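You operate a simulated robot arm through the tools that you are given. There is no shell and no other tool.

You are at the controls of a simulated two-armed robot. One attempt, no reset.

JOB
Take the yellow wheel chock and put it on the top shelf of the tall rack. Fetch the felt block and set it in the open carton. Take the blue stirrer and put it on the top of the repair bench. Open the black lid of the square blue bin. The order is free. Set down upright: yellow wheel chock.

Only the result counts: the job must be done as asked and must still hold three seconds after the hand-in. Knocking over, shifting, dropping, spilling or breaking anything else fails it. A push-on lid holds only when it is set on centred and level and pressed home; a screw cap is set on level and turned clockwise until tight.

ROBOT AND FRAMES
Two 7-joint arms with three-finger grippers on one trunk, on a base that drives. Base frame: it is fixed to the floor where the robot stands at the start and does not move with it; the origin is under the middle of the robot, x ahead of it, y to its left, z up; the surface under the hand at the start is at about z = 900. Units: mm, rad, N and s.
The left shoulder is at the start at [70, 146, 1187], the right one opposite. With the tool pointing down near the work surface each hand reaches from about 300 to 680 mm from the robot's upright axis, wherever it stands, measured 20 degrees to its own side. Places, roughly: black lid of the square blue bin [-2500, 2000, 1000]; blue stirrer (2x2x17 cm) [-2500, 1900, 900]; felt block (9x6x5 cm) [-1700, -300, 800]; open carton (31x22x19 cm) [-1600, 1500, 700]; top of the repair bench [-2500, -300, 800]; top shelf of the tall rack [500, 1600, 1600]; yellow wheel chock (11x8x10 cm) [500, -200, 900]. Payload 2.2 kg a hand.
The tool frame of a hand sits at the grasp point between the pads (the TCP): z along the fingers, y along the line on which they close. The tips reach 28 mm beyond it. Largest opening 102 mm; the body of the gripper starts 71 mm behind the TCP.
Orientation is that of the tool frame in the base frame, as a unit quaternion [x, y, z, w]. With the fingers straight down and closing along the base's y, the tool's x points along the base's -x, its y along +y and its z along -z.

CONTROLS
- The arms move only by the tool play_rows. It takes "left_commands", "right_commands" or both (then of equal length, played together; a hand with none holds still); each is a list of rows, each a list of 2 entries, a list of its own where there are three numbers: the shift along the tool's x, y, z in mm, then the turn, a rotation vector about the tool's x, y, z in rad. In form: [[[dx, dy, dz], [ax, ay, az]], ...]. A call has 1 to 20 rows; each row is the pose to reach, as a shift and turn from the pose commanded when the call began, along the tool's axes at that moment. "left_hand" and "right_hand" are, for a hand that has rows, the finger opening in mm, from 0 to 102, set as the call begins (left out, the last holds). Rows are played at 5 a second. More than 50 mm and 0.15 rad between two rows, or a gripper value outside its range, and nothing of the call is played. Where a pose cannot be reached the arm comes as near as it can. A force on the tool above 40 N (or 10 N above the force at the start of the call, whichever is more), or a blocked arm, ends the call early, and 0.2 s more pass. Each finger halts on what it meets, pressing with about 35 N; the grip force reading is that of the motor and also rises with nothing between the fingers. The clock runs only during rows and for 0.2 s after the last one: add rows that repeat a pose to give the fingers time. It gives the time, the measured TCP pose, the force on the tool (base axes), the opening and the grip force at its end, in the units of the frame above (readings bear some noise), with the torque about the TCP (base axes, N m) and any sound that the robot's microphone picked up.
- Cameras (640 x 400 px; columns grow to the right, rows downward): "scene" is now at [121.1, -27.7, 1422.5]; the picture's right is [-0.27, -0.96, 0.00], its down [-0.54, 0.15, -0.83] and it looks along [0.80, -0.23, -0.56] (base axes); focal length 258 px, centre (320, 200). "left" rides on the left gripper at [72, 38, -86] in its tool frame; the picture's right is [-0.47, 0.89, 0.00], its down [-0.60, -0.32, -0.73] and it looks along [-0.65, -0.34, 0.68] (tool axes); focal length 256 px, centre (320, 200). "right" rides on the right gripper at [69, 44, -86] in its tool frame; the picture's right is [-0.53, 0.85, 0.00], its down [-0.58, -0.36, -0.73] and it looks along [-0.62, -0.39, 0.68] (tool axes); focal length 256 px, centre (320, 200). There is no depth. A picture from a camera that has moved, and an enlarged one, comes with that camera's place and axes in the base frame and with its lens. The place of the scene camera against the robot may be out by one fixed shift of up to 25 mm in any direction.
- get_image(camera): a new picture of that camera. No time passes.
- slide_trunk(by): slides the trunk up (or, below 0, down) by that many mm; the arms and the scene camera ride with it, the base frame stays. It gives what a move gives, with no picture.
- steer(legs): drives the robot by 1 to 6 legs, each [ahead, left, turn to the left] in mm, mm and rad, along the robot's own axes; the way and the turn of a leg run together, so that a leg with both is an arc; at most 1500 mm and 3.142 rad a leg. The arms and the cameras ride along, it lands a little off, and it stops where it bumps. It gives what a move gives.
- pan_tilt(pan, tilt): turns the head with the scene camera to pan (to the left, within 1.501 rad either way) and tilt (down, from -0.506 to 1.204), counted from straight ahead of the robot. It gives what a move gives.
- close_up(camera, box): a new picture of the part [left, top, right, bottom] of that camera's present view, enlarged. No time passes.
- close_job(): hands the job in; it is judged then, once.

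Nothing tells you exact positions but the pictures and the camera data. Unless the task says otherwise, let go and move clear before handing in.

The tools are called after ">>>" as name(argument=value, ...) on one line, values as JSON. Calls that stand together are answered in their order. play_rows: Moves the arms, as the interface text tells. Its arguments: {"type":"object","properties":{"left_commands":{"type":"array"},"left_hand":{"type":"number"},"right_commands":{"type":"array"},"right_hand":{"type":"number"}},"required":[]} The other tools are called the same way: slide_trunk (by) slides the trunk up or down; steer (legs) drives the base; pan_tilt (pan, tilt) turns the head that bears the scene camera; get_image (camera) takes a picture; close_up (camera, box) takes an enlarged picture of a part of a camera's view; close_job () hands the job in.

At the start:

```text
clock: 0.0
left_eef_pos: [475.8, 49.7, 1197.0]
left_tcp_rot: [0.0, 1.0, 0.001, 0.0]
left_force: [0.1, 0.3, 0.4]
left_ft_torque: [-0.01, -0.02, 0.02]
left_opening: 101.8
left_gripper_force: 0.1
right_eef_pos: [363.5, -308.5, 1144.8]
right_tcp_rot: [0.0, 1.0, 0.0, -0.001]
right_force: [-0.3, 0.0, 1.0]
right_ft_torque: [0.02, 0.01, -0.01]
right_opening: 101.8
right_gripper_force: 0.1
trunk travel left (down, up): [-725.0, 215.0]
robot x, y, heading: [-1.2, -1.3, -0.005]
head pan, tilt: [-0.278, 0.593]
```

scene: 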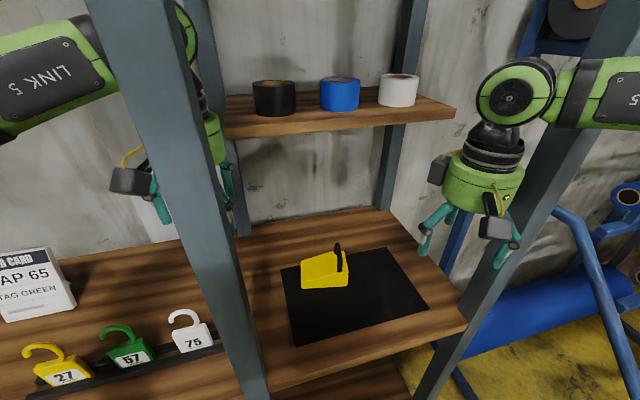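
right: 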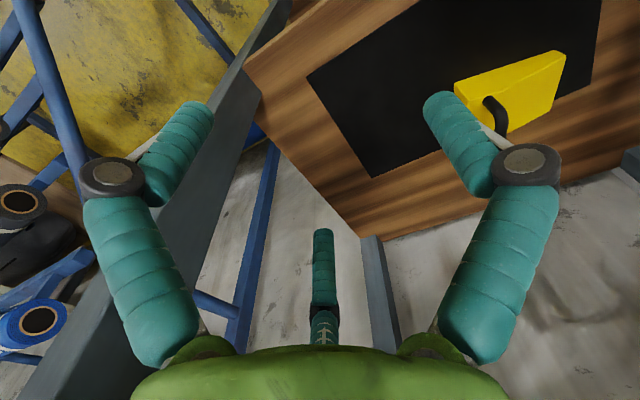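
left: 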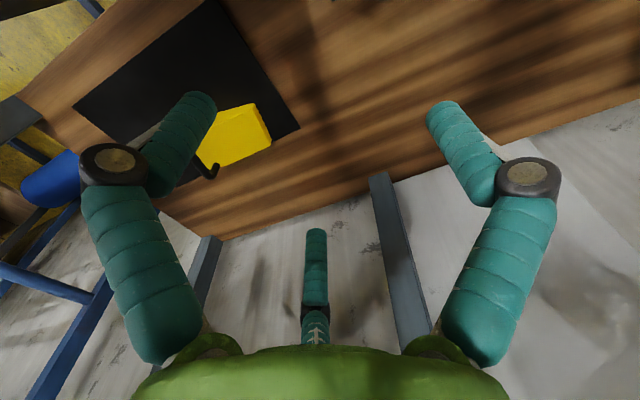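

I see the yellow chock on a black mat on a shelf at about [510, -155, 900], with rack posts in front of it and tape rolls on a shelf above. I'll look around and zoom in before moving anything.

>>> close_up(camera="scene", box=[220, 200, 460, 350])

>>> close_up(camera="left", box=[60, 0, 340, 200])

>>> close_up(camera="right", box=[300, 0, 640, 212])

```text
2.67 times, centred on (340, 275) of scene
camera zoom: at [121.1, -27.7, 1422.5], right [-0.27, -0.96, 0.0], down [-0.54, 0.15, -0.83], along [0.8, -0.23, -0.56], focal length 689 px, centre (267, 0)
```

zoom: 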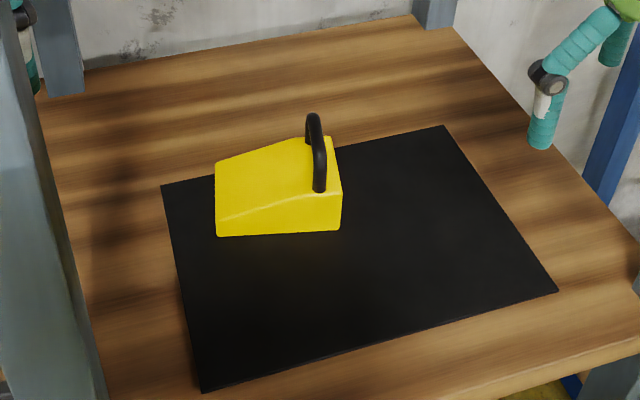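

```text
2.00 times, centred on (200, 100) of left
camera zoom: at [402.6, 86.1, 1281.8], right [0.46, 0.89, 0.0], down [0.6, -0.32, 0.73], along [0.65, -0.34, -0.68], focal length 512 px, centre (560, 400)
```

zoom: 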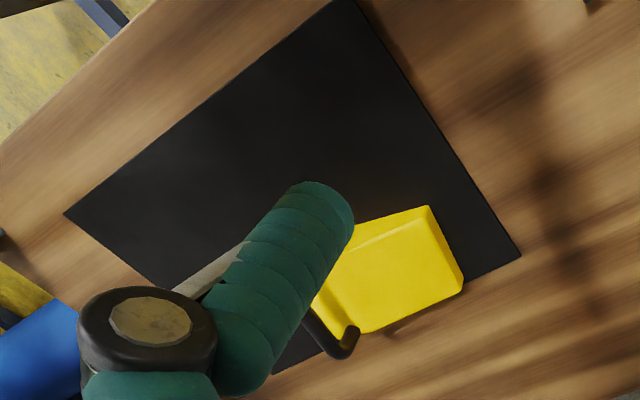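

```text
1.88 times, centred on (470, 106) of right
camera zoom: at [292.5, -265.0, 1229.8], right [0.53, 0.85, 0.0], down [0.58, -0.36, 0.73], along [0.62, -0.39, -0.68], focal length 482 px, centre (38, 377)
```

zoom: 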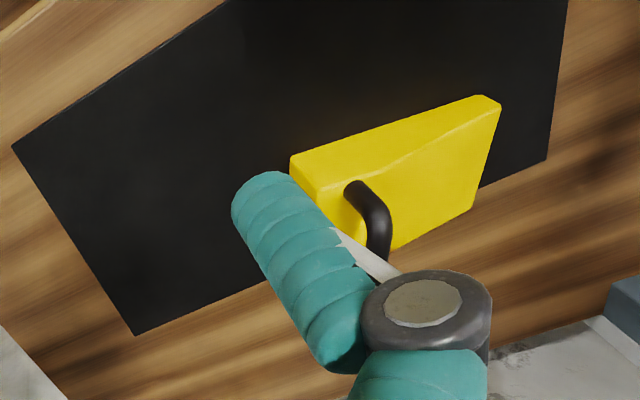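

The chock is a wedge with its high end and handle toward -y. Now I'll look around with the head.

>>> pan_tilt(pan=1.2, tilt=0.0)

>>> get_image(camera="scene")

>>> pan_tilt(pan=0.3, tilt=0.3)

>>> get_image(camera="scene")

>>> pan_tilt(pan=-1.2, tilt=0.3)

>>> get_image(camera="scene")

>>> pan_tilt(pan=-0.3, tilt=0.0)

>>> get_image(camera="scene")

```text
clock: 1.6
left_eef_pos: [474.9, 48.6, 1197.8]
left_tcp_rot: [-0.001, 1.0, 0.0, 0.001]
left_force: [0.2, -0.3, 0.5]
left_ft_torque: [0.04, 0.01, 0.0]
left_opening: 102.1
left_gripper_force: 0.0
right_eef_pos: [363.9, -308.0, 1145.2]
right_tcp_rot: [0.0, 1.0, 0.0, 0.0]
right_force: [0.0, 0.2, 0.3]
right_ft_torque: [0.0, -0.03, 0.0]
right_opening: 102.2
right_gripper_force: 0.0
trunk travel left (down, up): [-725.0, 215.0]
robot x, y, heading: [1.8, 0.2, 0.003]
head pan, tilt: [1.201, 0.0]
```

```text
taken
camera scene: at [68.5, 80.5, 1477.0], right [0.93, -0.36, 0.0], down [0.0, 0.0, -1.0], along [0.36, 0.93, 0.0], focal length 258 px, centre (320, 200)
```

scene: 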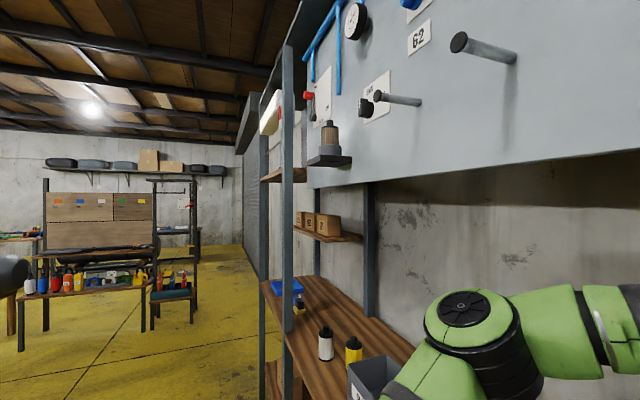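

```text
clock: 2.8
left_eef_pos: [475.0, 49.2, 1197.2]
left_tcp_rot: [-0.001, 1.0, 0.0, 0.0]
left_force: [-0.8, -0.2, -0.6]
left_ft_torque: [-0.01, -0.02, 0.0]
left_opening: 101.8
left_gripper_force: 0.1
right_eef_pos: [362.7, -308.5, 1146.4]
right_tcp_rot: [-0.001, 1.0, 0.0, 0.001]
right_force: [0.4, -0.3, -0.4]
right_ft_torque: [0.02, 0.02, -0.01]
right_opening: 101.9
right_gripper_force: 0.0
trunk travel left (down, up): [-725.0, 215.0]
robot x, y, heading: [0.0, 0.0, -0.0]
head pan, tilt: [0.3, 0.3]
```

```text
taken
camera scene: at [125.1, 24.3, 1449.3], right [0.3, -0.95, 0.0], down [-0.28, -0.09, -0.96], along [0.91, 0.28, -0.3], focal length 258 px, centre (320, 200)
```

scene: 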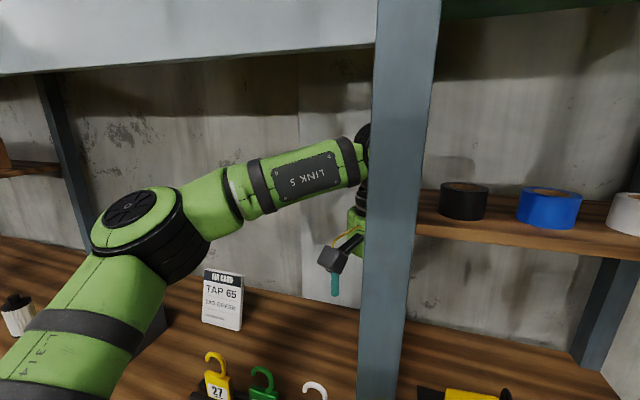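

```text
clock: 4.4
left_eef_pos: [474.2, 48.8, 1197.6]
left_tcp_rot: [-0.002, 1.0, 0.001, 0.0]
left_force: [-0.1, -0.1, -0.2]
left_ft_torque: [0.03, 0.05, 0.02]
left_opening: 101.9
left_gripper_force: 0.0
right_eef_pos: [363.1, -308.3, 1145.3]
right_tcp_rot: [0.001, 1.0, 0.0, 0.0]
right_force: [-0.4, 0.5, -0.2]
right_ft_torque: [-0.02, 0.0, 0.0]
right_opening: 102.0
right_gripper_force: 0.1
trunk travel left (down, up): [-725.0, 215.0]
robot x, y, heading: [-0.2, 1.4, -0.001]
head pan, tilt: [-1.201, 0.3]
```

```text
taken
camera scene: at [69.7, -90.4, 1449.3], right [-0.93, -0.36, 0.0], down [-0.11, 0.28, -0.96], along [0.35, -0.89, -0.3], focal length 258 px, centre (320, 200)
```

scene: 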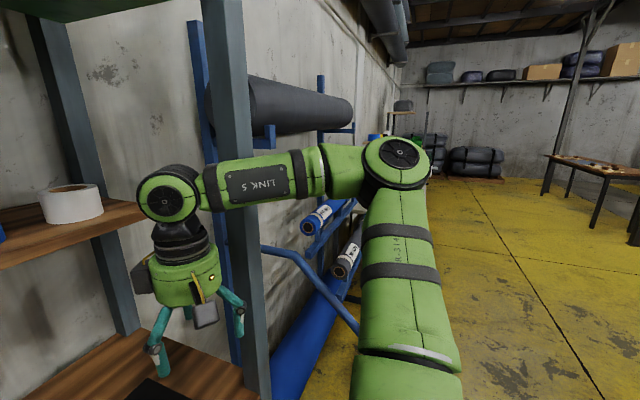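

```text
clock: 5.6
left_eef_pos: [474.9, 48.2, 1196.8]
left_tcp_rot: [-0.001, 1.0, 0.0, 0.0]
left_force: [0.2, 0.2, -0.2]
left_ft_torque: [-0.02, 0.0, 0.01]
left_opening: 102.0
left_gripper_force: 0.0
right_eef_pos: [362.9, -307.9, 1144.0]
right_tcp_rot: [0.0, 1.0, 0.0, 0.0]
right_force: [-1.4, -0.5, -0.2]
right_ft_torque: [-0.01, 0.01, -0.02]
right_opening: 102.0
right_gripper_force: 0.0
trunk travel left (down, up): [-725.0, 215.0]
robot x, y, heading: [2.2, 1.1, -0.001]
head pan, tilt: [-0.3, 0.0]
```

```text
taken
camera scene: at [121.9, -30.1, 1477.0], right [-0.3, -0.95, 0.0], down [0.0, 0.0, -1.0], along [0.95, -0.3, 0.0], focal length 258 px, centre (320, 200)
```

scene: 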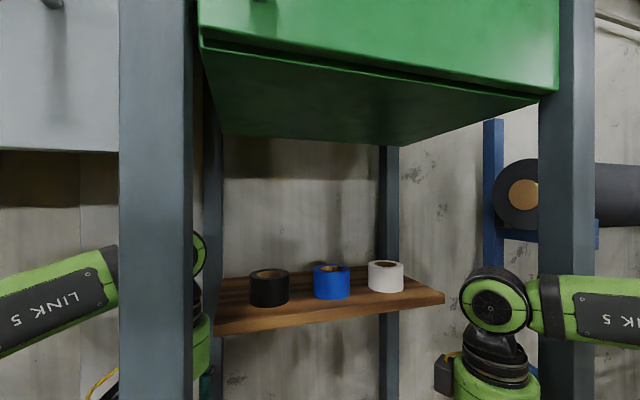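

Next I'll zoom on the tall rack bay to the left, to judge the top shelf and its clearance.

>>> pan_tilt(pan=1.2, tilt=0.0)

>>> close_up(camera="scene", box=[240, 70, 400, 170])

>>> close_up(camera="scene", box=[240, 160, 464, 300])

>>> close_up(camera="scene", box=[0, 140, 260, 302])

```text
clock: 7.2
left_eef_pos: [474.8, 49.8, 1196.6]
left_tcp_rot: [-0.001, 1.0, 0.001, 0.0]
left_force: [0.0, -0.1, 0.0]
left_ft_torque: [-0.04, -0.02, -0.04]
left_opening: 102.1
left_gripper_force: 0.0
right_eef_pos: [363.2, -308.3, 1146.2]
right_tcp_rot: [0.0, 1.0, 0.0, 0.0]
right_force: [-0.1, 0.4, -0.4]
right_ft_torque: [0.03, 0.0, 0.02]
right_opening: 102.0
right_gripper_force: 0.1
trunk travel left (down, up): [-725.0, 215.0]
robot x, y, heading: [-2.2, -3.2, 0.005]
head pan, tilt: [1.201, 0.0]
```

```text
4.00 times, centred on (320, 120) of scene
camera zoom: at [68.5, 80.5, 1477.0], right [0.93, -0.36, 0.0], down [0.0, 0.0, -1.0], along [0.36, 0.93, 0.0], focal length 1034 px, centre (320, 520)
```

zoom: 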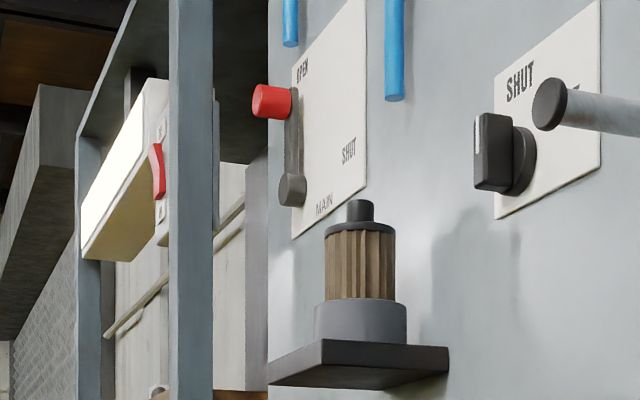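

```text
2.86 times, centred on (352, 230) of scene
camera zoom: at [68.5, 80.5, 1477.0], right [0.93, -0.36, 0.0], down [0.0, 0.0, -1.0], along [0.36, 0.93, 0.0], focal length 739 px, centre (229, 114)
```

zoom: 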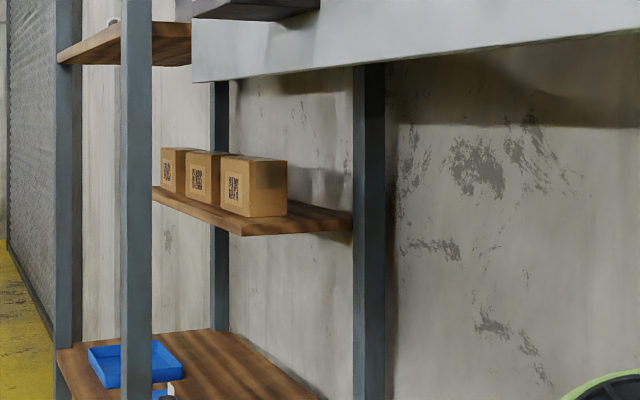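

```text
2.46 times, centred on (130, 221) of scene
camera zoom: at [68.5, 80.5, 1477.0], right [0.93, -0.36, 0.0], down [0.0, 0.0, -1.0], along [0.36, 0.93, 0.0], focal length 636 px, centre (788, 148)
```

zoom: 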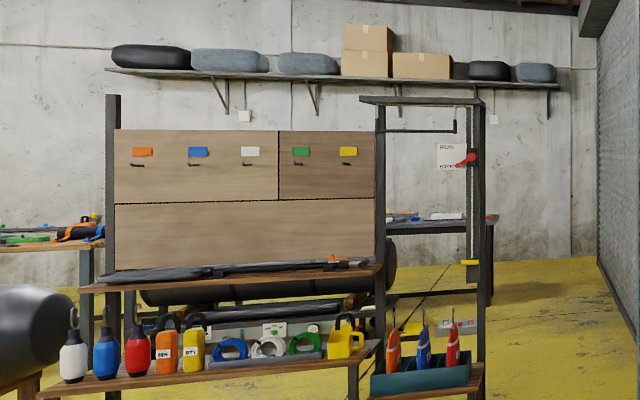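

The top shelf is under a lamp, so a tilted grip may be needed there. First I take the left hand out past the left side of the post, then bring the right hand nearer the chock for a look.

>>> play_rows(left_commands=[[[0, 40, 0], [0, 0, 0]], [[0, 80, 0], [0, 0, 0]], [[0, 120, 0], [0, 0, 0]], [[0, 150, 0], [0, 0, 0]], [[40, 150, 0], [0, 0, 0]], [[80, 150, 0], [0, 0, 0]], [[120, 150, 0], [0, 0, 0]], [[160, 150, 0], [0, 0, 0]], [[200, 150, 0], [0, 0, 0]]])

>>> play_rows(right_commands=[[[-30, 40, 10], [0, 0, 0]], [[-50, 80, 20], [0, 0, 0]], [[-50, 120, 40], [0, 0, 0]], [[-50, 160, 60], [0, 0, 0]], [[-50, 190, 80], [0, 0, 0]], [[-50, 190, 80], [0, 0, 0]]])

>>> get_image(camera="right")

```text
clock: 9.2
left_eef_pos: [273.9, 197.5, 1197.6]
left_tcp_rot: [-0.002, 1.0, 0.0, 0.001]
left_force: [-0.7, -0.1, 0.5]
left_ft_torque: [0.01, -0.01, -0.03]
left_opening: 102.0
left_gripper_force: 0.1
right_eef_pos: [361.5, -309.0, 1144.0]
right_tcp_rot: [0.0, 1.0, 0.0, 0.001]
right_force: [0.1, 0.2, -0.3]
right_ft_torque: [0.03, -0.01, -0.01]
right_opening: 102.0
right_gripper_force: 0.0
trunk travel left (down, up): [-725.0, 215.0]
robot x, y, heading: [0.7, 0.1, 0.003]
head pan, tilt: [1.201, 0.0]
```

```text
refused: row 1 steps farther than a row can; nothing moved
```

```text
taken
camera right: at [291.3, -265.0, 1230.2], right [0.53, 0.85, 0.0], down [0.58, -0.36, 0.73], along [0.62, -0.39, -0.68], focal length 256 px, centre (320, 200)
```

right: 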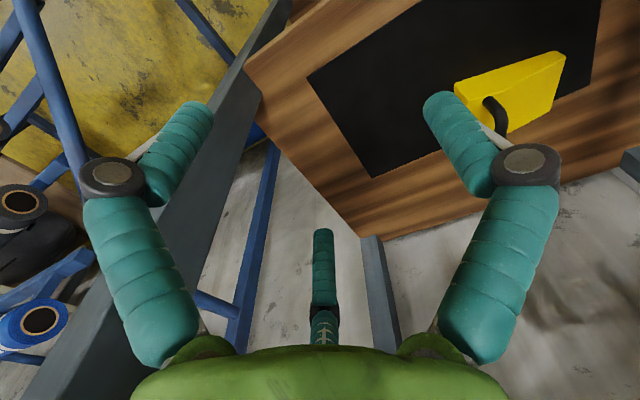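

The step was too big, so I'll use finer rows. The hand picture shows what look like three fingers, so I'll also partly close the right hand to see how the fingers really move.

>>> play_rows(right_commands=[[[-20, 30, 10], [0, 0, 0]], [[-40, 60, 20], [0, 0, 0]], [[-50, 95, 35], [0, 0, 0]], [[-50, 130, 50], [0, 0, 0]], [[-50, 160, 65], [0, 0, 0]], [[-50, 190, 80], [0, 0, 0]], [[-50, 190, 80], [0, 0, 0]]])

>>> get_image(camera="right")

>>> play_rows(right_commands=[[[0, 0, 0], [0, 0, 0]], [[0, 0, 0], [0, 0, 0]], [[0, 0, 0], [0, 0, 0]], [[0, 0, 0], [0, 0, 0]]], right_hand=20)

>>> get_image(camera="right")

```text
clock: 10.8
left_eef_pos: [274.8, 198.1, 1197.4]
left_tcp_rot: [-0.002, 1.0, 0.0, 0.001]
left_force: [-0.5, 0.0, -0.2]
left_ft_torque: [0.01, -0.02, 0.02]
left_opening: 102.3
left_gripper_force: 0.1
right_eef_pos: [410.0, -120.0, 1064.6]
right_tcp_rot: [0.001, 1.0, 0.0, 0.001]
right_force: [-0.6, 0.1, 0.4]
right_ft_torque: [0.01, 0.01, 0.03]
right_opening: 102.2
right_gripper_force: 0.0
trunk travel left (down, up): [-725.0, 215.0]
robot x, y, heading: [-1.4, -1.4, 0.004]
head pan, tilt: [1.201, 0.0]
```

```text
taken
camera right: at [340.5, -75.8, 1150.2], right [0.53, 0.85, 0.0], down [0.58, -0.37, 0.73], along [0.62, -0.39, -0.68], focal length 256 px, centre (320, 200)
```

right: 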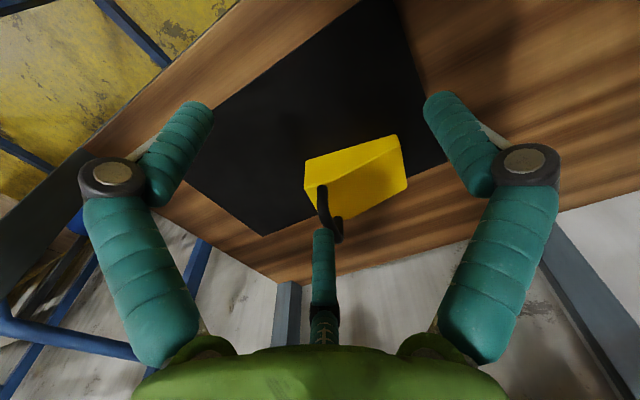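

```text
clock: 11.8
left_eef_pos: [275.4, 198.2, 1197.4]
left_tcp_rot: [-0.002, 1.0, 0.0, 0.0]
left_force: [0.1, -0.3, 0.2]
left_ft_torque: [0.0, -0.02, -0.02]
left_opening: 102.1
left_gripper_force: 0.1
right_eef_pos: [411.9, -119.8, 1064.4]
right_tcp_rot: [0.0, 1.0, -0.001, 0.0]
right_force: [-0.5, -1.1, -0.9]
right_ft_torque: [0.02, -0.03, 0.01]
right_opening: 20.2
right_gripper_force: 0.0
trunk travel left (down, up): [-725.0, 215.0]
robot x, y, heading: [3.0, 3.9, -0.0]
head pan, tilt: [1.201, 0.0]
```

```text
taken
camera right: at [341.4, -76.3, 1149.9], right [0.53, 0.85, 0.0], down [0.58, -0.36, 0.73], along [0.62, -0.39, -0.68], focal length 256 px, centre (320, 200)
```

right: 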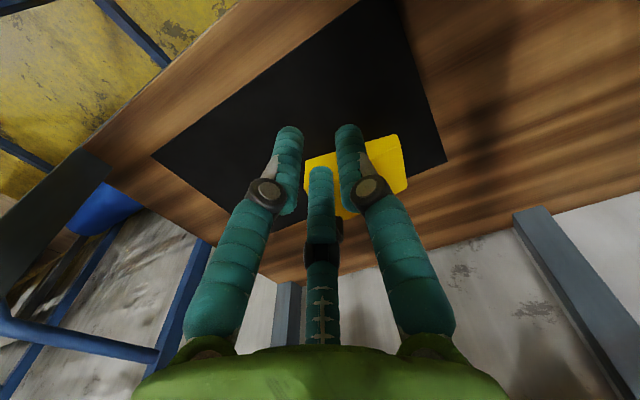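

The drawn hand has three curling fingers; by the text, the pads close along tool y, so I go by the text. I reopen and zoom in on the chock.

>>> play_rows(right_commands=[[[20, 0, 0], [0, 0, 0]], [[40, 10, 0], [0, 0, 0]], [[40, 10, 0], [0, 0, 0]], [[40, 10, 0], [0, 0, 0]]], right_hand=102)

>>> close_up(camera="right", box=[240, 60, 480, 210])

>>> pan_tilt(pan=-0.25, tilt=0.75)

>>> get_image(camera="scene")

```text
clock: 12.8
left_eef_pos: [276.1, 197.3, 1197.7]
left_tcp_rot: [-0.001, 1.0, 0.0, 0.0]
left_force: [0.2, 0.0, -0.1]
left_ft_torque: [0.0, 0.04, -0.01]
left_opening: 101.9
left_gripper_force: 0.1
right_eef_pos: [372.4, -109.9, 1064.3]
right_tcp_rot: [0.0, 1.0, 0.0, 0.0]
right_force: [0.5, 0.2, 0.2]
right_ft_torque: [0.02, -0.01, 0.0]
right_opening: 102.1
right_gripper_force: 0.0
trunk travel left (down, up): [-725.0, 215.0]
robot x, y, heading: [2.7, -0.3, -0.004]
head pan, tilt: [1.201, 0.0]
```

```text
2.67 times, centred on (360, 135) of right
camera zoom: at [301.4, -65.9, 1149.8], right [0.53, 0.85, 0.0], down [0.58, -0.36, 0.73], along [0.62, -0.39, -0.68], focal length 683 px, centre (213, 373)
```

zoom: 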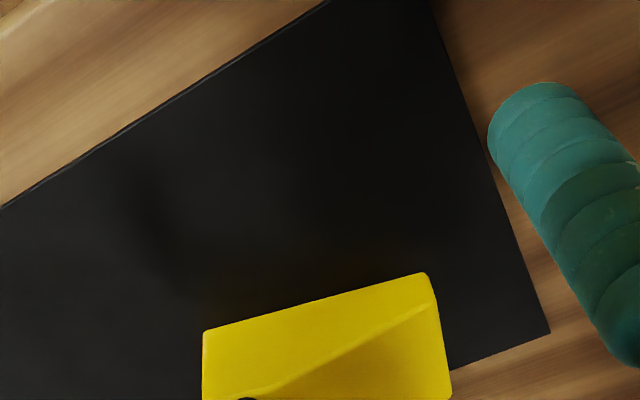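

```text
clock: 14.4
left_eef_pos: [276.2, 198.4, 1197.2]
left_tcp_rot: [-0.001, 1.0, 0.0, 0.0]
left_force: [0.5, 0.0, 0.3]
left_ft_torque: [0.04, 0.0, 0.02]
left_opening: 102.1
left_gripper_force: 0.1
right_eef_pos: [371.8, -109.8, 1065.9]
right_tcp_rot: [0.0, 1.0, 0.0, 0.0]
right_force: [0.7, 0.4, -1.1]
right_ft_torque: [-0.01, 0.0, 0.01]
right_opening: 102.1
right_gripper_force: 0.1
trunk travel left (down, up): [-725.0, 215.0]
robot x, y, heading: [-1.3, 2.3, 0.001]
head pan, tilt: [-0.25, 0.75]
```

```text
taken
camera scene: at [116.3, -23.8, 1408.9], right [-0.25, -0.97, 0.0], down [-0.66, 0.17, -0.73], along [0.71, -0.18, -0.68], focal length 258 px, centre (320, 200)
```

scene: 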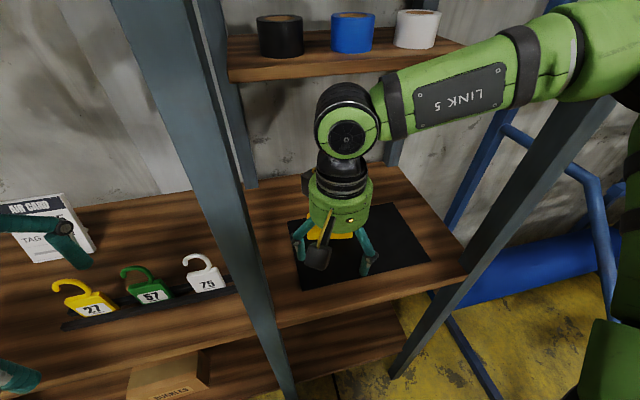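

The chock lies with its long axis about 12 degrees off y, centred at about [548, -150], body about 50 mm high plus a handle arch. Before choosing the grip I'll back out and drive over to inspect the top shelf of the tall rack.

>>> play_rows(right_commands=[[[40, 0, -30], [0, 0, 0]], [[80, 0, -60], [0, 0, 0]], [[110, -20, -90], [0, 0, 0]], [[110, -50, -120], [0, 0, 0]], [[110, -80, -120], [0, 0, 0]]])

>>> steer(legs=[[-350, 0, 0]])

>>> pan_tilt(pan=1.5, tilt=0.3)

>>> get_image(camera="scene")

>>> pan_tilt(pan=0.0, tilt=0.3)

>>> get_image(camera="scene")

```text
clock: 15.6
left_eef_pos: [275.6, 196.7, 1196.6]
left_tcp_rot: [-0.001, 1.0, 0.0, 0.001]
left_force: [-0.3, -0.1, -0.7]
left_ft_torque: [0.02, 0.03, 0.02]
left_opening: 102.2
left_gripper_force: 0.1
right_eef_pos: [262.6, -191.3, 1184.2]
right_tcp_rot: [-0.001, 1.0, 0.0, 0.0]
right_force: [0.2, -0.5, -0.2]
right_ft_torque: [0.01, -0.01, -0.01]
right_opening: 102.0
right_gripper_force: 0.1
trunk travel left (down, up): [-725.0, 215.0]
robot x, y, heading: [-1.1, -0.6, -0.003]
head pan, tilt: [-0.25, 0.75]
```

```text
clock: 17.8
left_eef_pos: [-64.2, 197.9, 1195.3]
left_tcp_rot: [-0.001, 1.0, 0.0, 0.0]
left_force: [-0.1, -0.8, 0.1]
left_ft_torque: [-0.01, -0.01, -0.01]
left_opening: 102.0
left_gripper_force: 0.1
right_eef_pos: [-76.4, -191.0, 1186.1]
right_tcp_rot: [-0.001, 1.0, 0.0, -0.002]
right_force: [0.8, -0.1, 0.1]
right_ft_torque: [0.03, 0.0, 0.02]
right_opening: 102.2
right_gripper_force: 0.0
trunk travel left (down, up): [-725.0, 215.0]
robot x, y, heading: [-339.2, -0.5, -0.0]
head pan, tilt: [-0.25, 0.75]
```

```text
clock: 19.6
left_eef_pos: [-65.8, 197.1, 1197.0]
left_tcp_rot: [-0.001, 1.0, 0.0, 0.0]
left_force: [0.2, -0.5, 0.1]
left_ft_torque: [-0.02, -0.05, 0.04]
left_opening: 101.9
left_gripper_force: 0.1
right_eef_pos: [-77.9, -189.8, 1185.1]
right_tcp_rot: [-0.001, 1.0, -0.001, 0.001]
right_force: [-1.2, -0.5, -0.6]
right_ft_torque: [0.01, 0.0, -0.04]
right_opening: 102.0
right_gripper_force: 0.1
trunk travel left (down, up): [-725.0, 215.0]
robot x, y, heading: [-340.6, 2.1, -0.002]
head pan, tilt: [1.499, 0.3]
```

```text
taken
camera scene: at [-298.5, 89.5, 1449.3], right [1.0, -0.07, 0.0], down [-0.02, -0.3, -0.96], along [0.07, 0.95, -0.3], focal length 258 px, centre (320, 200)
```

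scene: 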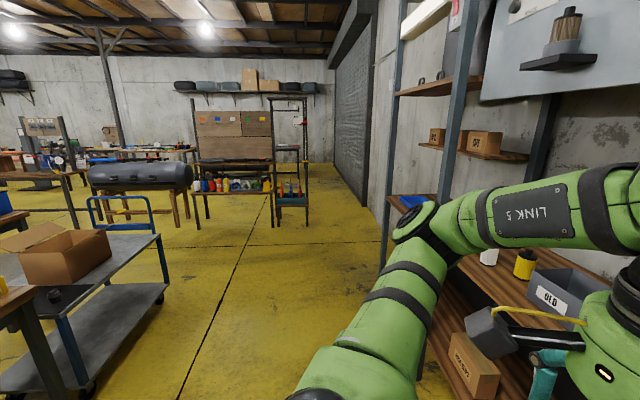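

```text
clock: 21.2
left_eef_pos: [-66.4, 197.6, 1197.6]
left_tcp_rot: [-0.002, 1.0, 0.0, 0.0]
left_force: [0.2, -0.3, -0.9]
left_ft_torque: [-0.02, 0.01, 0.01]
left_opening: 102.0
left_gripper_force: 0.0
right_eef_pos: [-76.5, -190.1, 1185.2]
right_tcp_rot: [-0.001, 1.0, 0.0, 0.0]
right_force: [-0.3, -0.1, 0.1]
right_ft_torque: [0.01, 0.0, -0.03]
right_opening: 101.8
right_gripper_force: 0.0
trunk travel left (down, up): [-725.0, 215.0]
robot x, y, heading: [-342.0, 1.4, 0.002]
head pan, tilt: [0.0, 0.3]
```

```text
taken
camera scene: at [-211.7, -3.4, 1449.3], right [0.0, -1.0, 0.0], down [-0.3, 0.0, -0.96], along [0.96, 0.0, -0.3], focal length 258 px, centre (320, 200)
```

scene: 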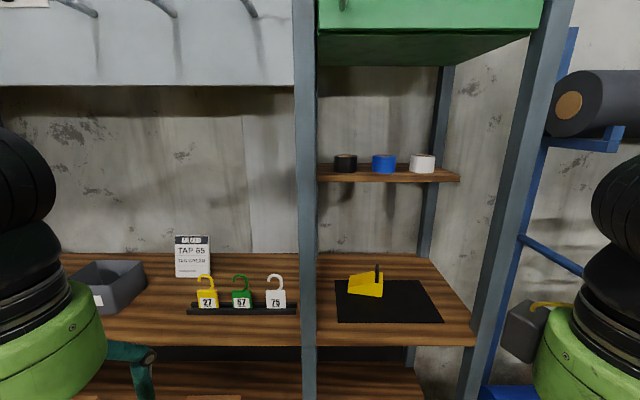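

The aisle to the left is clear; the open carton stands on a cart at the far left. I drive along to the tall rack bay to see its top shelf.

>>> steer(legs=[[0, 1400, 0]])

>>> pan_tilt(pan=0.0, tilt=-0.1)

>>> get_image(camera="scene")

>>> pan_tilt(pan=0.3, tilt=0.3)

>>> get_image(camera="scene")

```text
clock: 28.1
left_eef_pos: [-48.7, 1572.9, 1197.5]
left_tcp_rot: [0.009, 1.0, 0.001, 0.0]
left_force: [1.2, -0.8, -0.1]
left_ft_torque: [0.02, -0.02, 0.0]
left_opening: 101.8
left_gripper_force: 0.0
right_eef_pos: [-69.4, 1187.4, 1185.2]
right_tcp_rot: [0.01, 1.0, 0.001, 0.0]
right_force: [0.9, 0.1, -0.2]
right_ft_torque: [-0.01, 0.01, 0.01]
right_opening: 102.1
right_gripper_force: 0.1
trunk travel left (down, up): [-725.0, 215.0]
robot x, y, heading: [-327.9, 1375.9, -0.025]
head pan, tilt: [0.0, 0.3]
```

```text
clock: 28.9
left_eef_pos: [-48.4, 1574.2, 1196.5]
left_tcp_rot: [0.01, 1.0, 0.0, 0.0]
left_force: [-0.3, 0.8, -0.4]
left_ft_torque: [-0.05, 0.02, 0.0]
left_opening: 102.3
left_gripper_force: 0.1
right_eef_pos: [-68.6, 1187.5, 1185.6]
right_tcp_rot: [0.011, 1.0, 0.0, 0.0]
right_force: [0.0, -0.6, -0.5]
right_ft_torque: [-0.02, -0.01, 0.04]
right_opening: 101.9
right_gripper_force: 0.1
trunk travel left (down, up): [-725.0, 215.0]
robot x, y, heading: [-328.4, 1380.4, -0.021]
head pan, tilt: [0.0, -0.099]
```

```text
taken
camera scene: at [-205.3, 1376.0, 1485.7], right [-0.02, -1.0, 0.0], down [0.1, 0.0, -1.0], along [0.99, -0.02, 0.1], focal length 258 px, centre (320, 200)
```

scene: 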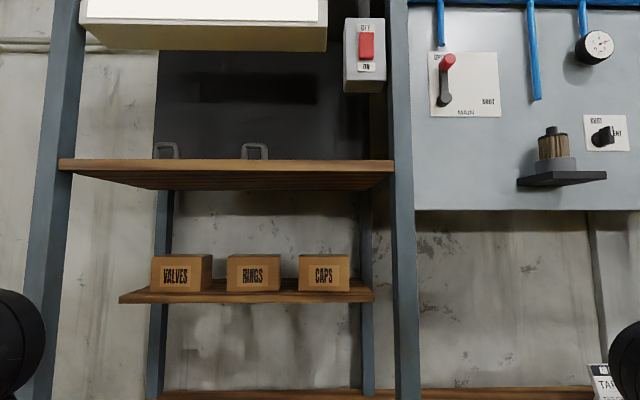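

```text
clock: 29.8
left_eef_pos: [-47.5, 1574.5, 1196.9]
left_tcp_rot: [0.01, 1.0, 0.001, -0.001]
left_force: [-0.1, 0.2, -0.4]
left_ft_torque: [0.05, 0.02, 0.0]
left_opening: 102.0
left_gripper_force: 0.0
right_eef_pos: [-68.5, 1186.9, 1185.8]
right_tcp_rot: [0.011, 1.0, 0.0, 0.0]
right_force: [0.2, 0.4, 0.5]
right_ft_torque: [0.02, -0.02, 0.0]
right_opening: 102.0
right_gripper_force: 0.1
trunk travel left (down, up): [-725.0, 215.0]
robot x, y, heading: [-324.4, 1384.3, -0.019]
head pan, tilt: [0.3, 0.3]
```

```text
taken
camera scene: at [-202.7, 1403.4, 1449.4], right [0.28, -0.96, 0.0], down [-0.28, -0.08, -0.96], along [0.92, 0.26, -0.29], focal length 258 px, centre (320, 200)
```

scene: 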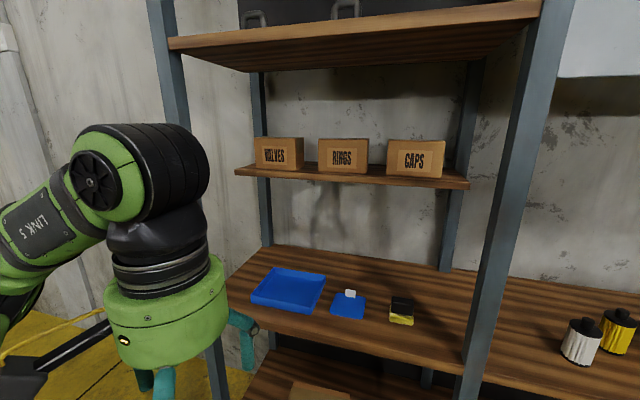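

The top shelf is at roughly z 1600-1625 with a lamp above its front edge and some dark cases on it. I raise the trunk to look onto the shelf.

>>> slide_trunk(by=215)

>>> pan_tilt(pan=0.1, tilt=0.1)

>>> get_image(camera="scene")

>>> close_up(camera="scene", box=[80, 120, 480, 370])

```text
clock: 32.1
left_eef_pos: [-48.3, 1574.3, 1412.1]
left_tcp_rot: [0.011, 1.0, 0.0, 0.0]
left_force: [-0.9, -0.2, 0.6]
left_ft_torque: [0.04, 0.02, 0.01]
left_opening: 102.3
left_gripper_force: 0.0
right_eef_pos: [-68.8, 1186.0, 1400.1]
right_tcp_rot: [0.01, 1.0, 0.0, 0.0]
right_force: [-0.2, 0.4, 0.3]
right_ft_torque: [-0.01, 0.02, 0.0]
right_opening: 101.7
right_gripper_force: 0.1
trunk travel left (down, up): [-940.0, 0.0]
robot x, y, heading: [-326.8, 1383.6, -0.02]
head pan, tilt: [0.3, 0.3]
```

```text
clock: 32.8
left_eef_pos: [-47.7, 1573.7, 1411.6]
left_tcp_rot: [0.01, 1.0, 0.0, 0.0]
left_force: [-0.2, 0.2, 0.8]
left_ft_torque: [0.03, 0.01, -0.03]
left_opening: 102.2
left_gripper_force: 0.0
right_eef_pos: [-67.5, 1187.4, 1400.3]
right_tcp_rot: [0.01, 1.0, 0.0, 0.0]
right_force: [-0.4, -1.1, -0.6]
right_ft_torque: [-0.01, -0.03, 0.02]
right_opening: 102.1
right_gripper_force: 0.1
trunk travel left (down, up): [-940.0, 0.0]
robot x, y, heading: [-330.6, 1386.0, -0.021]
head pan, tilt: [0.099, 0.099]
```

```text
taken
camera scene: at [-200.6, 1384.9, 1682.9], right [0.08, -1.0, 0.0], down [-0.1, -0.01, -0.99], along [0.99, 0.08, -0.1], focal length 258 px, centre (320, 200)
```

scene: 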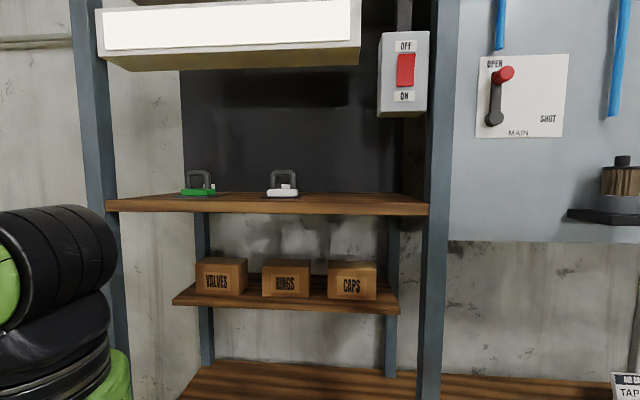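

```text
1.60 times, centred on (280, 245) of scene
camera zoom: at [-200.6, 1384.9, 1682.9], right [0.08, -1.0, 0.0], down [-0.1, -0.01, -0.99], along [0.99, 0.08, -0.1], focal length 414 px, centre (384, 128)
```

zoom: 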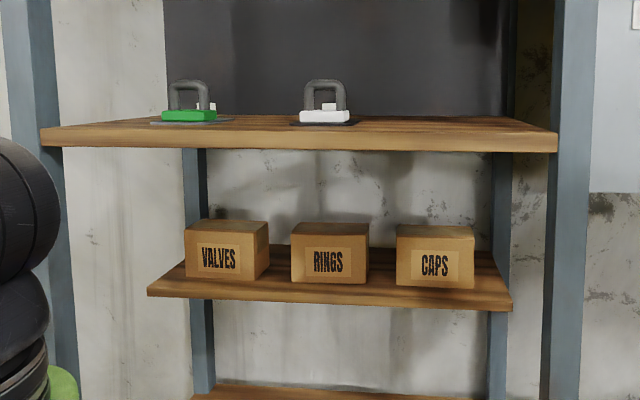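

Two other chocks (green and white) stand on the top shelf at y≈1755 and 1530, with a free place at y≈1310-1350 under a switch box, so a nearly level tool is needed there. Plan: pick the chock from above, turn it on the bench, regrip it with a forward-pointing tool, then shelve it. I drive back.

>>> slide_trunk(by=-215)

>>> steer(legs=[[0, 0, 0.02], [0, -1390, 0]])

>>> pan_tilt(pan=-0.2, tilt=0.5)

>>> get_image(camera="scene")

```text
clock: 35.1
left_eef_pos: [-48.2, 1574.5, 1197.0]
left_tcp_rot: [0.01, 1.0, 0.001, 0.0]
left_force: [0.4, 0.4, 0.2]
left_ft_torque: [0.0, -0.02, -0.04]
left_opening: 101.9
left_gripper_force: 0.1
right_eef_pos: [-68.6, 1186.8, 1186.8]
right_tcp_rot: [0.01, 1.0, 0.0, -0.001]
right_force: [0.2, 0.1, -0.7]
right_ft_torque: [0.01, 0.01, 0.0]
right_opening: 101.9
right_gripper_force: 0.1
trunk travel left (down, up): [-725.0, 215.0]
robot x, y, heading: [-329.6, 1380.5, -0.022]
head pan, tilt: [0.099, 0.099]
```

```text
clock: 42.3
left_eef_pos: [-39.5, 210.0, 1196.8]
left_tcp_rot: [-0.016, 1.0, 0.0, 0.0]
left_force: [-0.1, -0.2, -0.5]
left_ft_torque: [-0.03, 0.0, -0.01]
left_opening: 102.1
left_gripper_force: 0.0
right_eef_pos: [-39.3, -178.0, 1186.3]
right_tcp_rot: [-0.015, 1.0, 0.0, 0.0]
right_force: [-0.8, 0.2, 0.5]
right_ft_torque: [-0.04, 0.02, 0.0]
right_opening: 102.1
right_gripper_force: 0.0
trunk travel left (down, up): [-725.0, 215.0]
robot x, y, heading: [-307.9, 6.0, 0.031]
head pan, tilt: [0.099, 0.099]
```

```text
clock: 43.2
left_eef_pos: [-37.8, 209.5, 1197.1]
left_tcp_rot: [-0.016, 1.0, 0.0, 0.001]
left_force: [0.5, -0.5, -0.7]
left_ft_torque: [0.01, 0.0, 0.0]
left_opening: 101.9
left_gripper_force: 0.1
right_eef_pos: [-38.9, -177.6, 1185.0]
right_tcp_rot: [-0.014, 1.0, 0.0, 0.0]
right_force: [-0.1, 0.7, 0.5]
right_ft_torque: [0.02, 0.0, 0.0]
right_opening: 102.1
right_gripper_force: 0.1
trunk travel left (down, up): [-725.0, 215.0]
robot x, y, heading: [-307.4, 0.6, 0.027]
head pan, tilt: [-0.201, 0.499]
```

```text
taken
camera scene: at [-183.0, -13.3, 1430.9], right [-0.17, -0.99, 0.0], down [-0.47, 0.08, -0.88], along [0.87, -0.15, -0.48], focal length 258 px, centre (320, 200)
```

scene: 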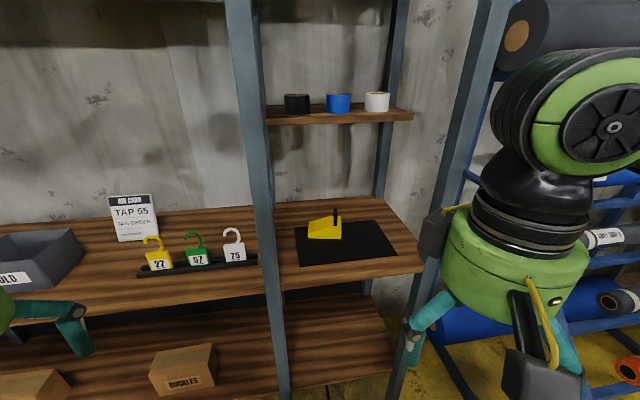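

I straighten the heading and drive forward back to the bench.

>>> steer(legs=[[0, 0, -0.028], [300, 0, 0]])

>>> play_rows(right_commands=[[[-30, 0, 0], [0, 0, 0]], [[-60, 0, 0], [0, 0, -0.1]], [[-90, 0, 0], [0, 0, -0.24]], [[-120, 0, 0], [0, 0, -0.38]], [[-150, 0, 0], [0, 0, -0.52]], [[-180, 0, 0], [0, 0, -0.66]], [[-200, 0, 0], [0, 0, -0.8]], [[-220, 0, 0], [0, 0, -0.94]], [[-230, 0, 0], [0, 0, -1.08]], [[-230, 0, 0], [0, 0, -1.22]], [[-230, 0, 0], [0, 0, -1.36]], [[-230, 0, 0], [0, 0, -1.36]]])

>>> get_image(camera="right")

>>> get_image(camera="scene")

```text
clock: 45.6
left_eef_pos: [260.2, 202.2, 1197.5]
left_tcp_rot: [-0.001, 1.0, 0.0, 0.001]
left_force: [-0.2, -0.8, 1.2]
left_ft_torque: [0.01, 0.0, 0.0]
left_opening: 101.9
left_gripper_force: 0.0
right_eef_pos: [248.5, -184.5, 1186.2]
right_tcp_rot: [-0.001, 1.0, -0.001, 0.0]
right_force: [-0.3, 0.5, 0.2]
right_ft_torque: [-0.01, -0.04, 0.01]
right_opening: 101.9
right_gripper_force: 0.0
trunk travel left (down, up): [-725.0, 215.0]
robot x, y, heading: [-9.8, 6.4, 0.001]
head pan, tilt: [-0.201, 0.499]
```

```text
clock: 48.2
left_eef_pos: [263.3, 201.1, 1197.5]
left_tcp_rot: [0.0, 1.0, 0.001, 0.0]
left_force: [0.3, 0.8, 0.0]
left_ft_torque: [-0.02, 0.04, 0.03]
left_opening: 102.1
left_gripper_force: 0.1
right_eef_pos: [339.0, -104.0, 1182.4]
right_tcp_rot: [-0.63, 0.777, 0.0, 0.0]
right_force: [-0.4, -0.4, -0.5]
right_ft_torque: [0.0, 0.02, -0.01]
right_opening: 102.1
right_gripper_force: 0.1
right hand out of reach, approached as far as the arm can: row 8, 9, 10, 11, 12
trunk travel left (down, up): [-725.0, 215.0]
robot x, y, heading: [-11.7, 3.3, -0.004]
head pan, tilt: [-0.201, 0.499]
```

```text
taken
camera right: at [280.3, -161.8, 1267.9], right [-0.71, 0.7, 0.0], down [0.48, 0.49, 0.73], along [0.51, 0.52, -0.68], focal length 256 px, centre (320, 200)
```

right: 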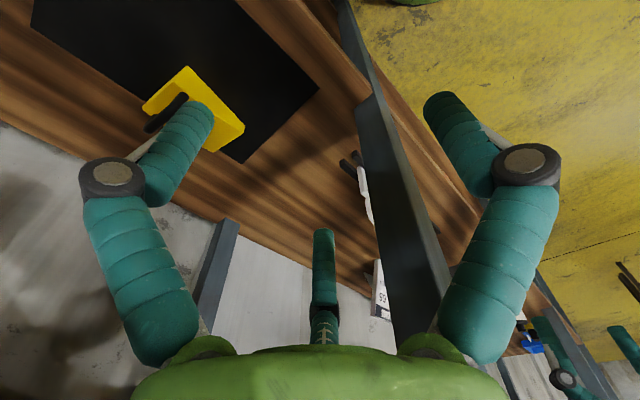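

```text
taken
camera scene: at [112.1, -17.1, 1430.8], right [-0.2, -0.98, 0.0], down [-0.47, 0.1, -0.88], along [0.86, -0.17, -0.48], focal length 258 px, centre (320, 200)
```

scene: 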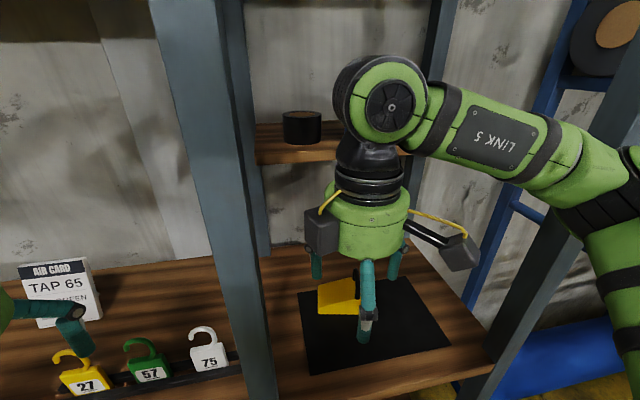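

That turn direction runs into the wrist limit, so I turn back and go the other way round (clockwise) to line the pads up with the chock's width.

>>> play_rows(right_commands=[[[8, 38, 0], [0, 0, 0.14]], [[16, 76, 0], [0, 0, 0.28]], [[16, 76, 0], [0, 0, 0.42]], [[16, 76, 0], [0, 0, 0.56]], [[16, 76, 0], [0, 0, 0.7]], [[16, 76, 0], [0, 0, 0.84]], [[16, 76, 0], [0, 0, 0.98]], [[16, 76, 0], [0, 0, 1.12]], [[16, 76, 0], [0, 0, 1.26]], [[16, 76, 0], [0, 0, 1.36]], [[16, 76, 0], [0, 0, 1.36]]])

>>> play_rows(right_commands=[[[0, 0, 0], [0, 0, 0.14]], [[0, 0, 0], [0, 0, 0.28]], [[0, 0, 0], [0, 0, 0.42]], [[0, 0, 0], [0, 0, 0.56]], [[0, 0, 0], [0, 0, 0.7]], [[0, 0, 0], [0, 0, 0.84]], [[0, 0, 0], [0, 0, 0.98]], [[0, 0, 0], [0, 0, 1.12]], [[0, 0, 0], [0, 0, 1.26]], [[0, 0, 0], [0, 0, 1.4]], [[0, 0, 0], [0, 0, 1.54]], [[0, 0, 0], [0, 0, 1.67]], [[0, 0, 0], [0, 0, 1.78]], [[0, 0, 0], [0, 0, 1.78]]])

>>> get_image(camera="right")

>>> get_image(camera="scene")

```text
clock: 50.6
left_eef_pos: [262.4, 201.3, 1197.2]
left_tcp_rot: [-0.002, 1.0, 0.0, 0.0]
left_force: [-0.1, -0.8, -0.6]
left_ft_torque: [0.0, -0.01, 0.02]
left_opening: 102.5
left_gripper_force: 0.1
right_eef_pos: [263.2, -99.6, 1184.8]
right_tcp_rot: [0.001, 1.0, 0.0, 0.0]
right_force: [0.1, 0.5, 0.4]
right_ft_torque: [-0.01, -0.02, 0.02]
right_opening: 102.1
right_gripper_force: 0.0
trunk travel left (down, up): [-725.0, 215.0]
robot x, y, heading: [-13.6, 6.2, 0.001]
head pan, tilt: [-0.201, 0.499]
```

```text
clock: 53.6
left_eef_pos: [262.6, 203.0, 1197.8]
left_tcp_rot: [-0.001, 1.0, 0.0, -0.001]
left_force: [-0.4, -0.8, 0.0]
left_ft_torque: [0.03, -0.01, 0.02]
left_opening: 102.0
left_gripper_force: 0.2
right_eef_pos: [263.6, -100.1, 1183.9]
right_tcp_rot: [0.778, 0.629, -0.001, -0.001]
right_force: [0.7, 0.4, 1.5]
right_ft_torque: [0.04, -0.03, -0.02]
right_opening: 102.0
right_gripper_force: 0.0
trunk travel left (down, up): [-725.0, 215.0]
robot x, y, heading: [-12.9, 1.4, -0.006]
head pan, tilt: [-0.201, 0.499]
```

```text
taken
camera right: at [318.3, -41.7, 1269.7], right [0.72, -0.7, 0.0], down [-0.48, -0.49, 0.73], along [-0.51, -0.52, -0.68], focal length 256 px, centre (320, 200)
```

right: 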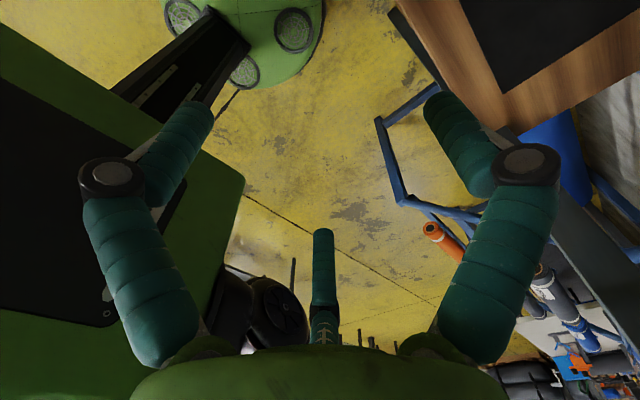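

```text
taken
camera scene: at [111.9, -16.9, 1430.9], right [-0.2, -0.98, 0.0], down [-0.47, 0.1, -0.88], along [0.86, -0.17, -0.48], focal length 258 px, centre (320, 200)
```

scene: 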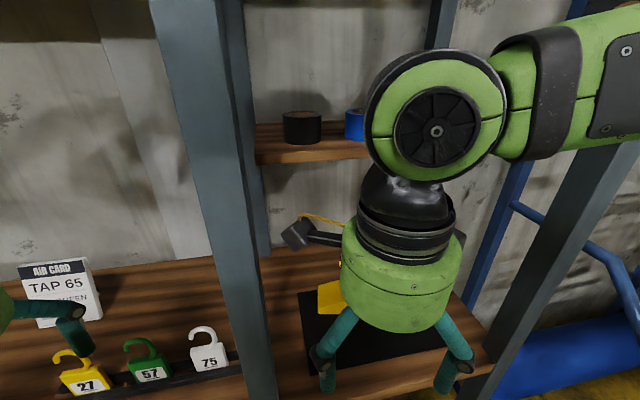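

The clockwise turn works: the pads now close along the chock's width. The tape shelf overhangs at x>517, so I'll go down to z≈995 in front of the chock and then slide in low, keeping clear of the handle.

>>> play_rows(right_commands=[[[10, 40, 0], [0, 0, 0]], [[19, 80, 10], [0, 0, 0]], [[19, 119, 20], [0, 0, 0]], [[19, 119, 60], [0, 0, 0]], [[19, 119, 100], [0, 0, 0]], [[19, 119, 140], [0, 0, 0]], [[19, 119, 170], [0, 0, 0]], [[19, 119, 189], [0, 0, 0]], [[19, 119, 189], [0, 0, 0]]])

>>> get_image(camera="scene")

>>> get_image(camera="right")

>>> get_image(camera="left")

```text
clock: 55.6
left_eef_pos: [262.5, 202.4, 1197.2]
left_tcp_rot: [0.0, 1.0, 0.0, 0.0]
left_force: [-0.5, -0.5, -0.4]
left_ft_torque: [0.02, -0.01, 0.01]
left_opening: 102.1
left_gripper_force: 0.0
right_eef_pos: [384.4, -105.9, 996.2]
right_tcp_rot: [0.776, 0.63, 0.001, -0.001]
right_force: [0.0, 0.4, -0.8]
right_ft_torque: [0.01, 0.04, -0.01]
right_opening: 102.1
right_gripper_force: 0.1
trunk travel left (down, up): [-725.0, 215.0]
robot x, y, heading: [-14.8, 3.5, -0.003]
head pan, tilt: [-0.201, 0.499]
```

```text
taken
camera scene: at [111.7, -16.9, 1430.9], right [-0.2, -0.98, 0.0], down [-0.47, 0.1, -0.88], along [0.86, -0.17, -0.48], focal length 258 px, centre (320, 200)
```

scene: 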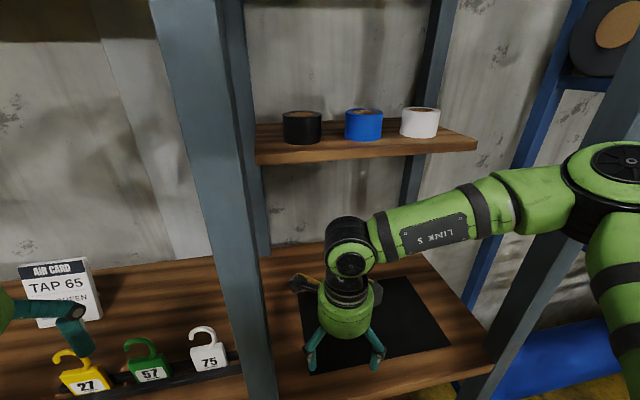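

```text
taken
camera right: at [438.8, -46.1, 1080.3], right [0.72, -0.7, 0.0], down [-0.48, -0.49, 0.73], along [-0.51, -0.52, -0.68], focal length 256 px, centre (320, 200)
```

right: 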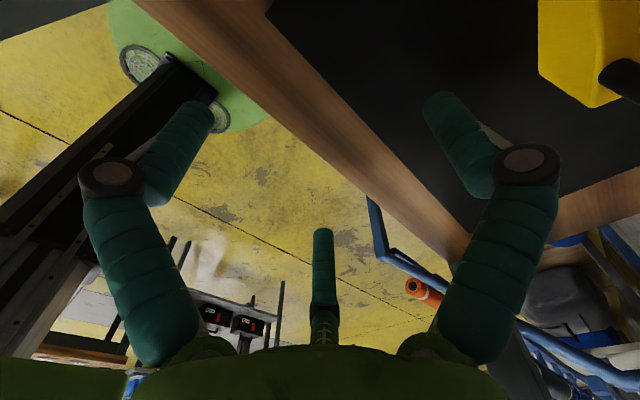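

```text
taken
camera left: at [190.3, 239.0, 1281.7], right [0.46, 0.89, 0.0], down [0.6, -0.32, 0.73], along [0.65, -0.34, -0.68], focal length 256 px, centre (320, 200)
```

left: 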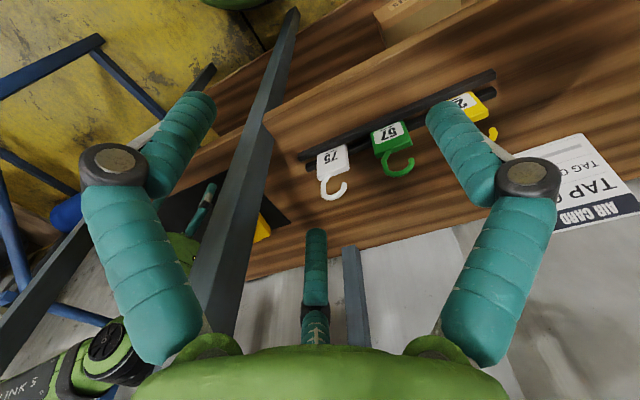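

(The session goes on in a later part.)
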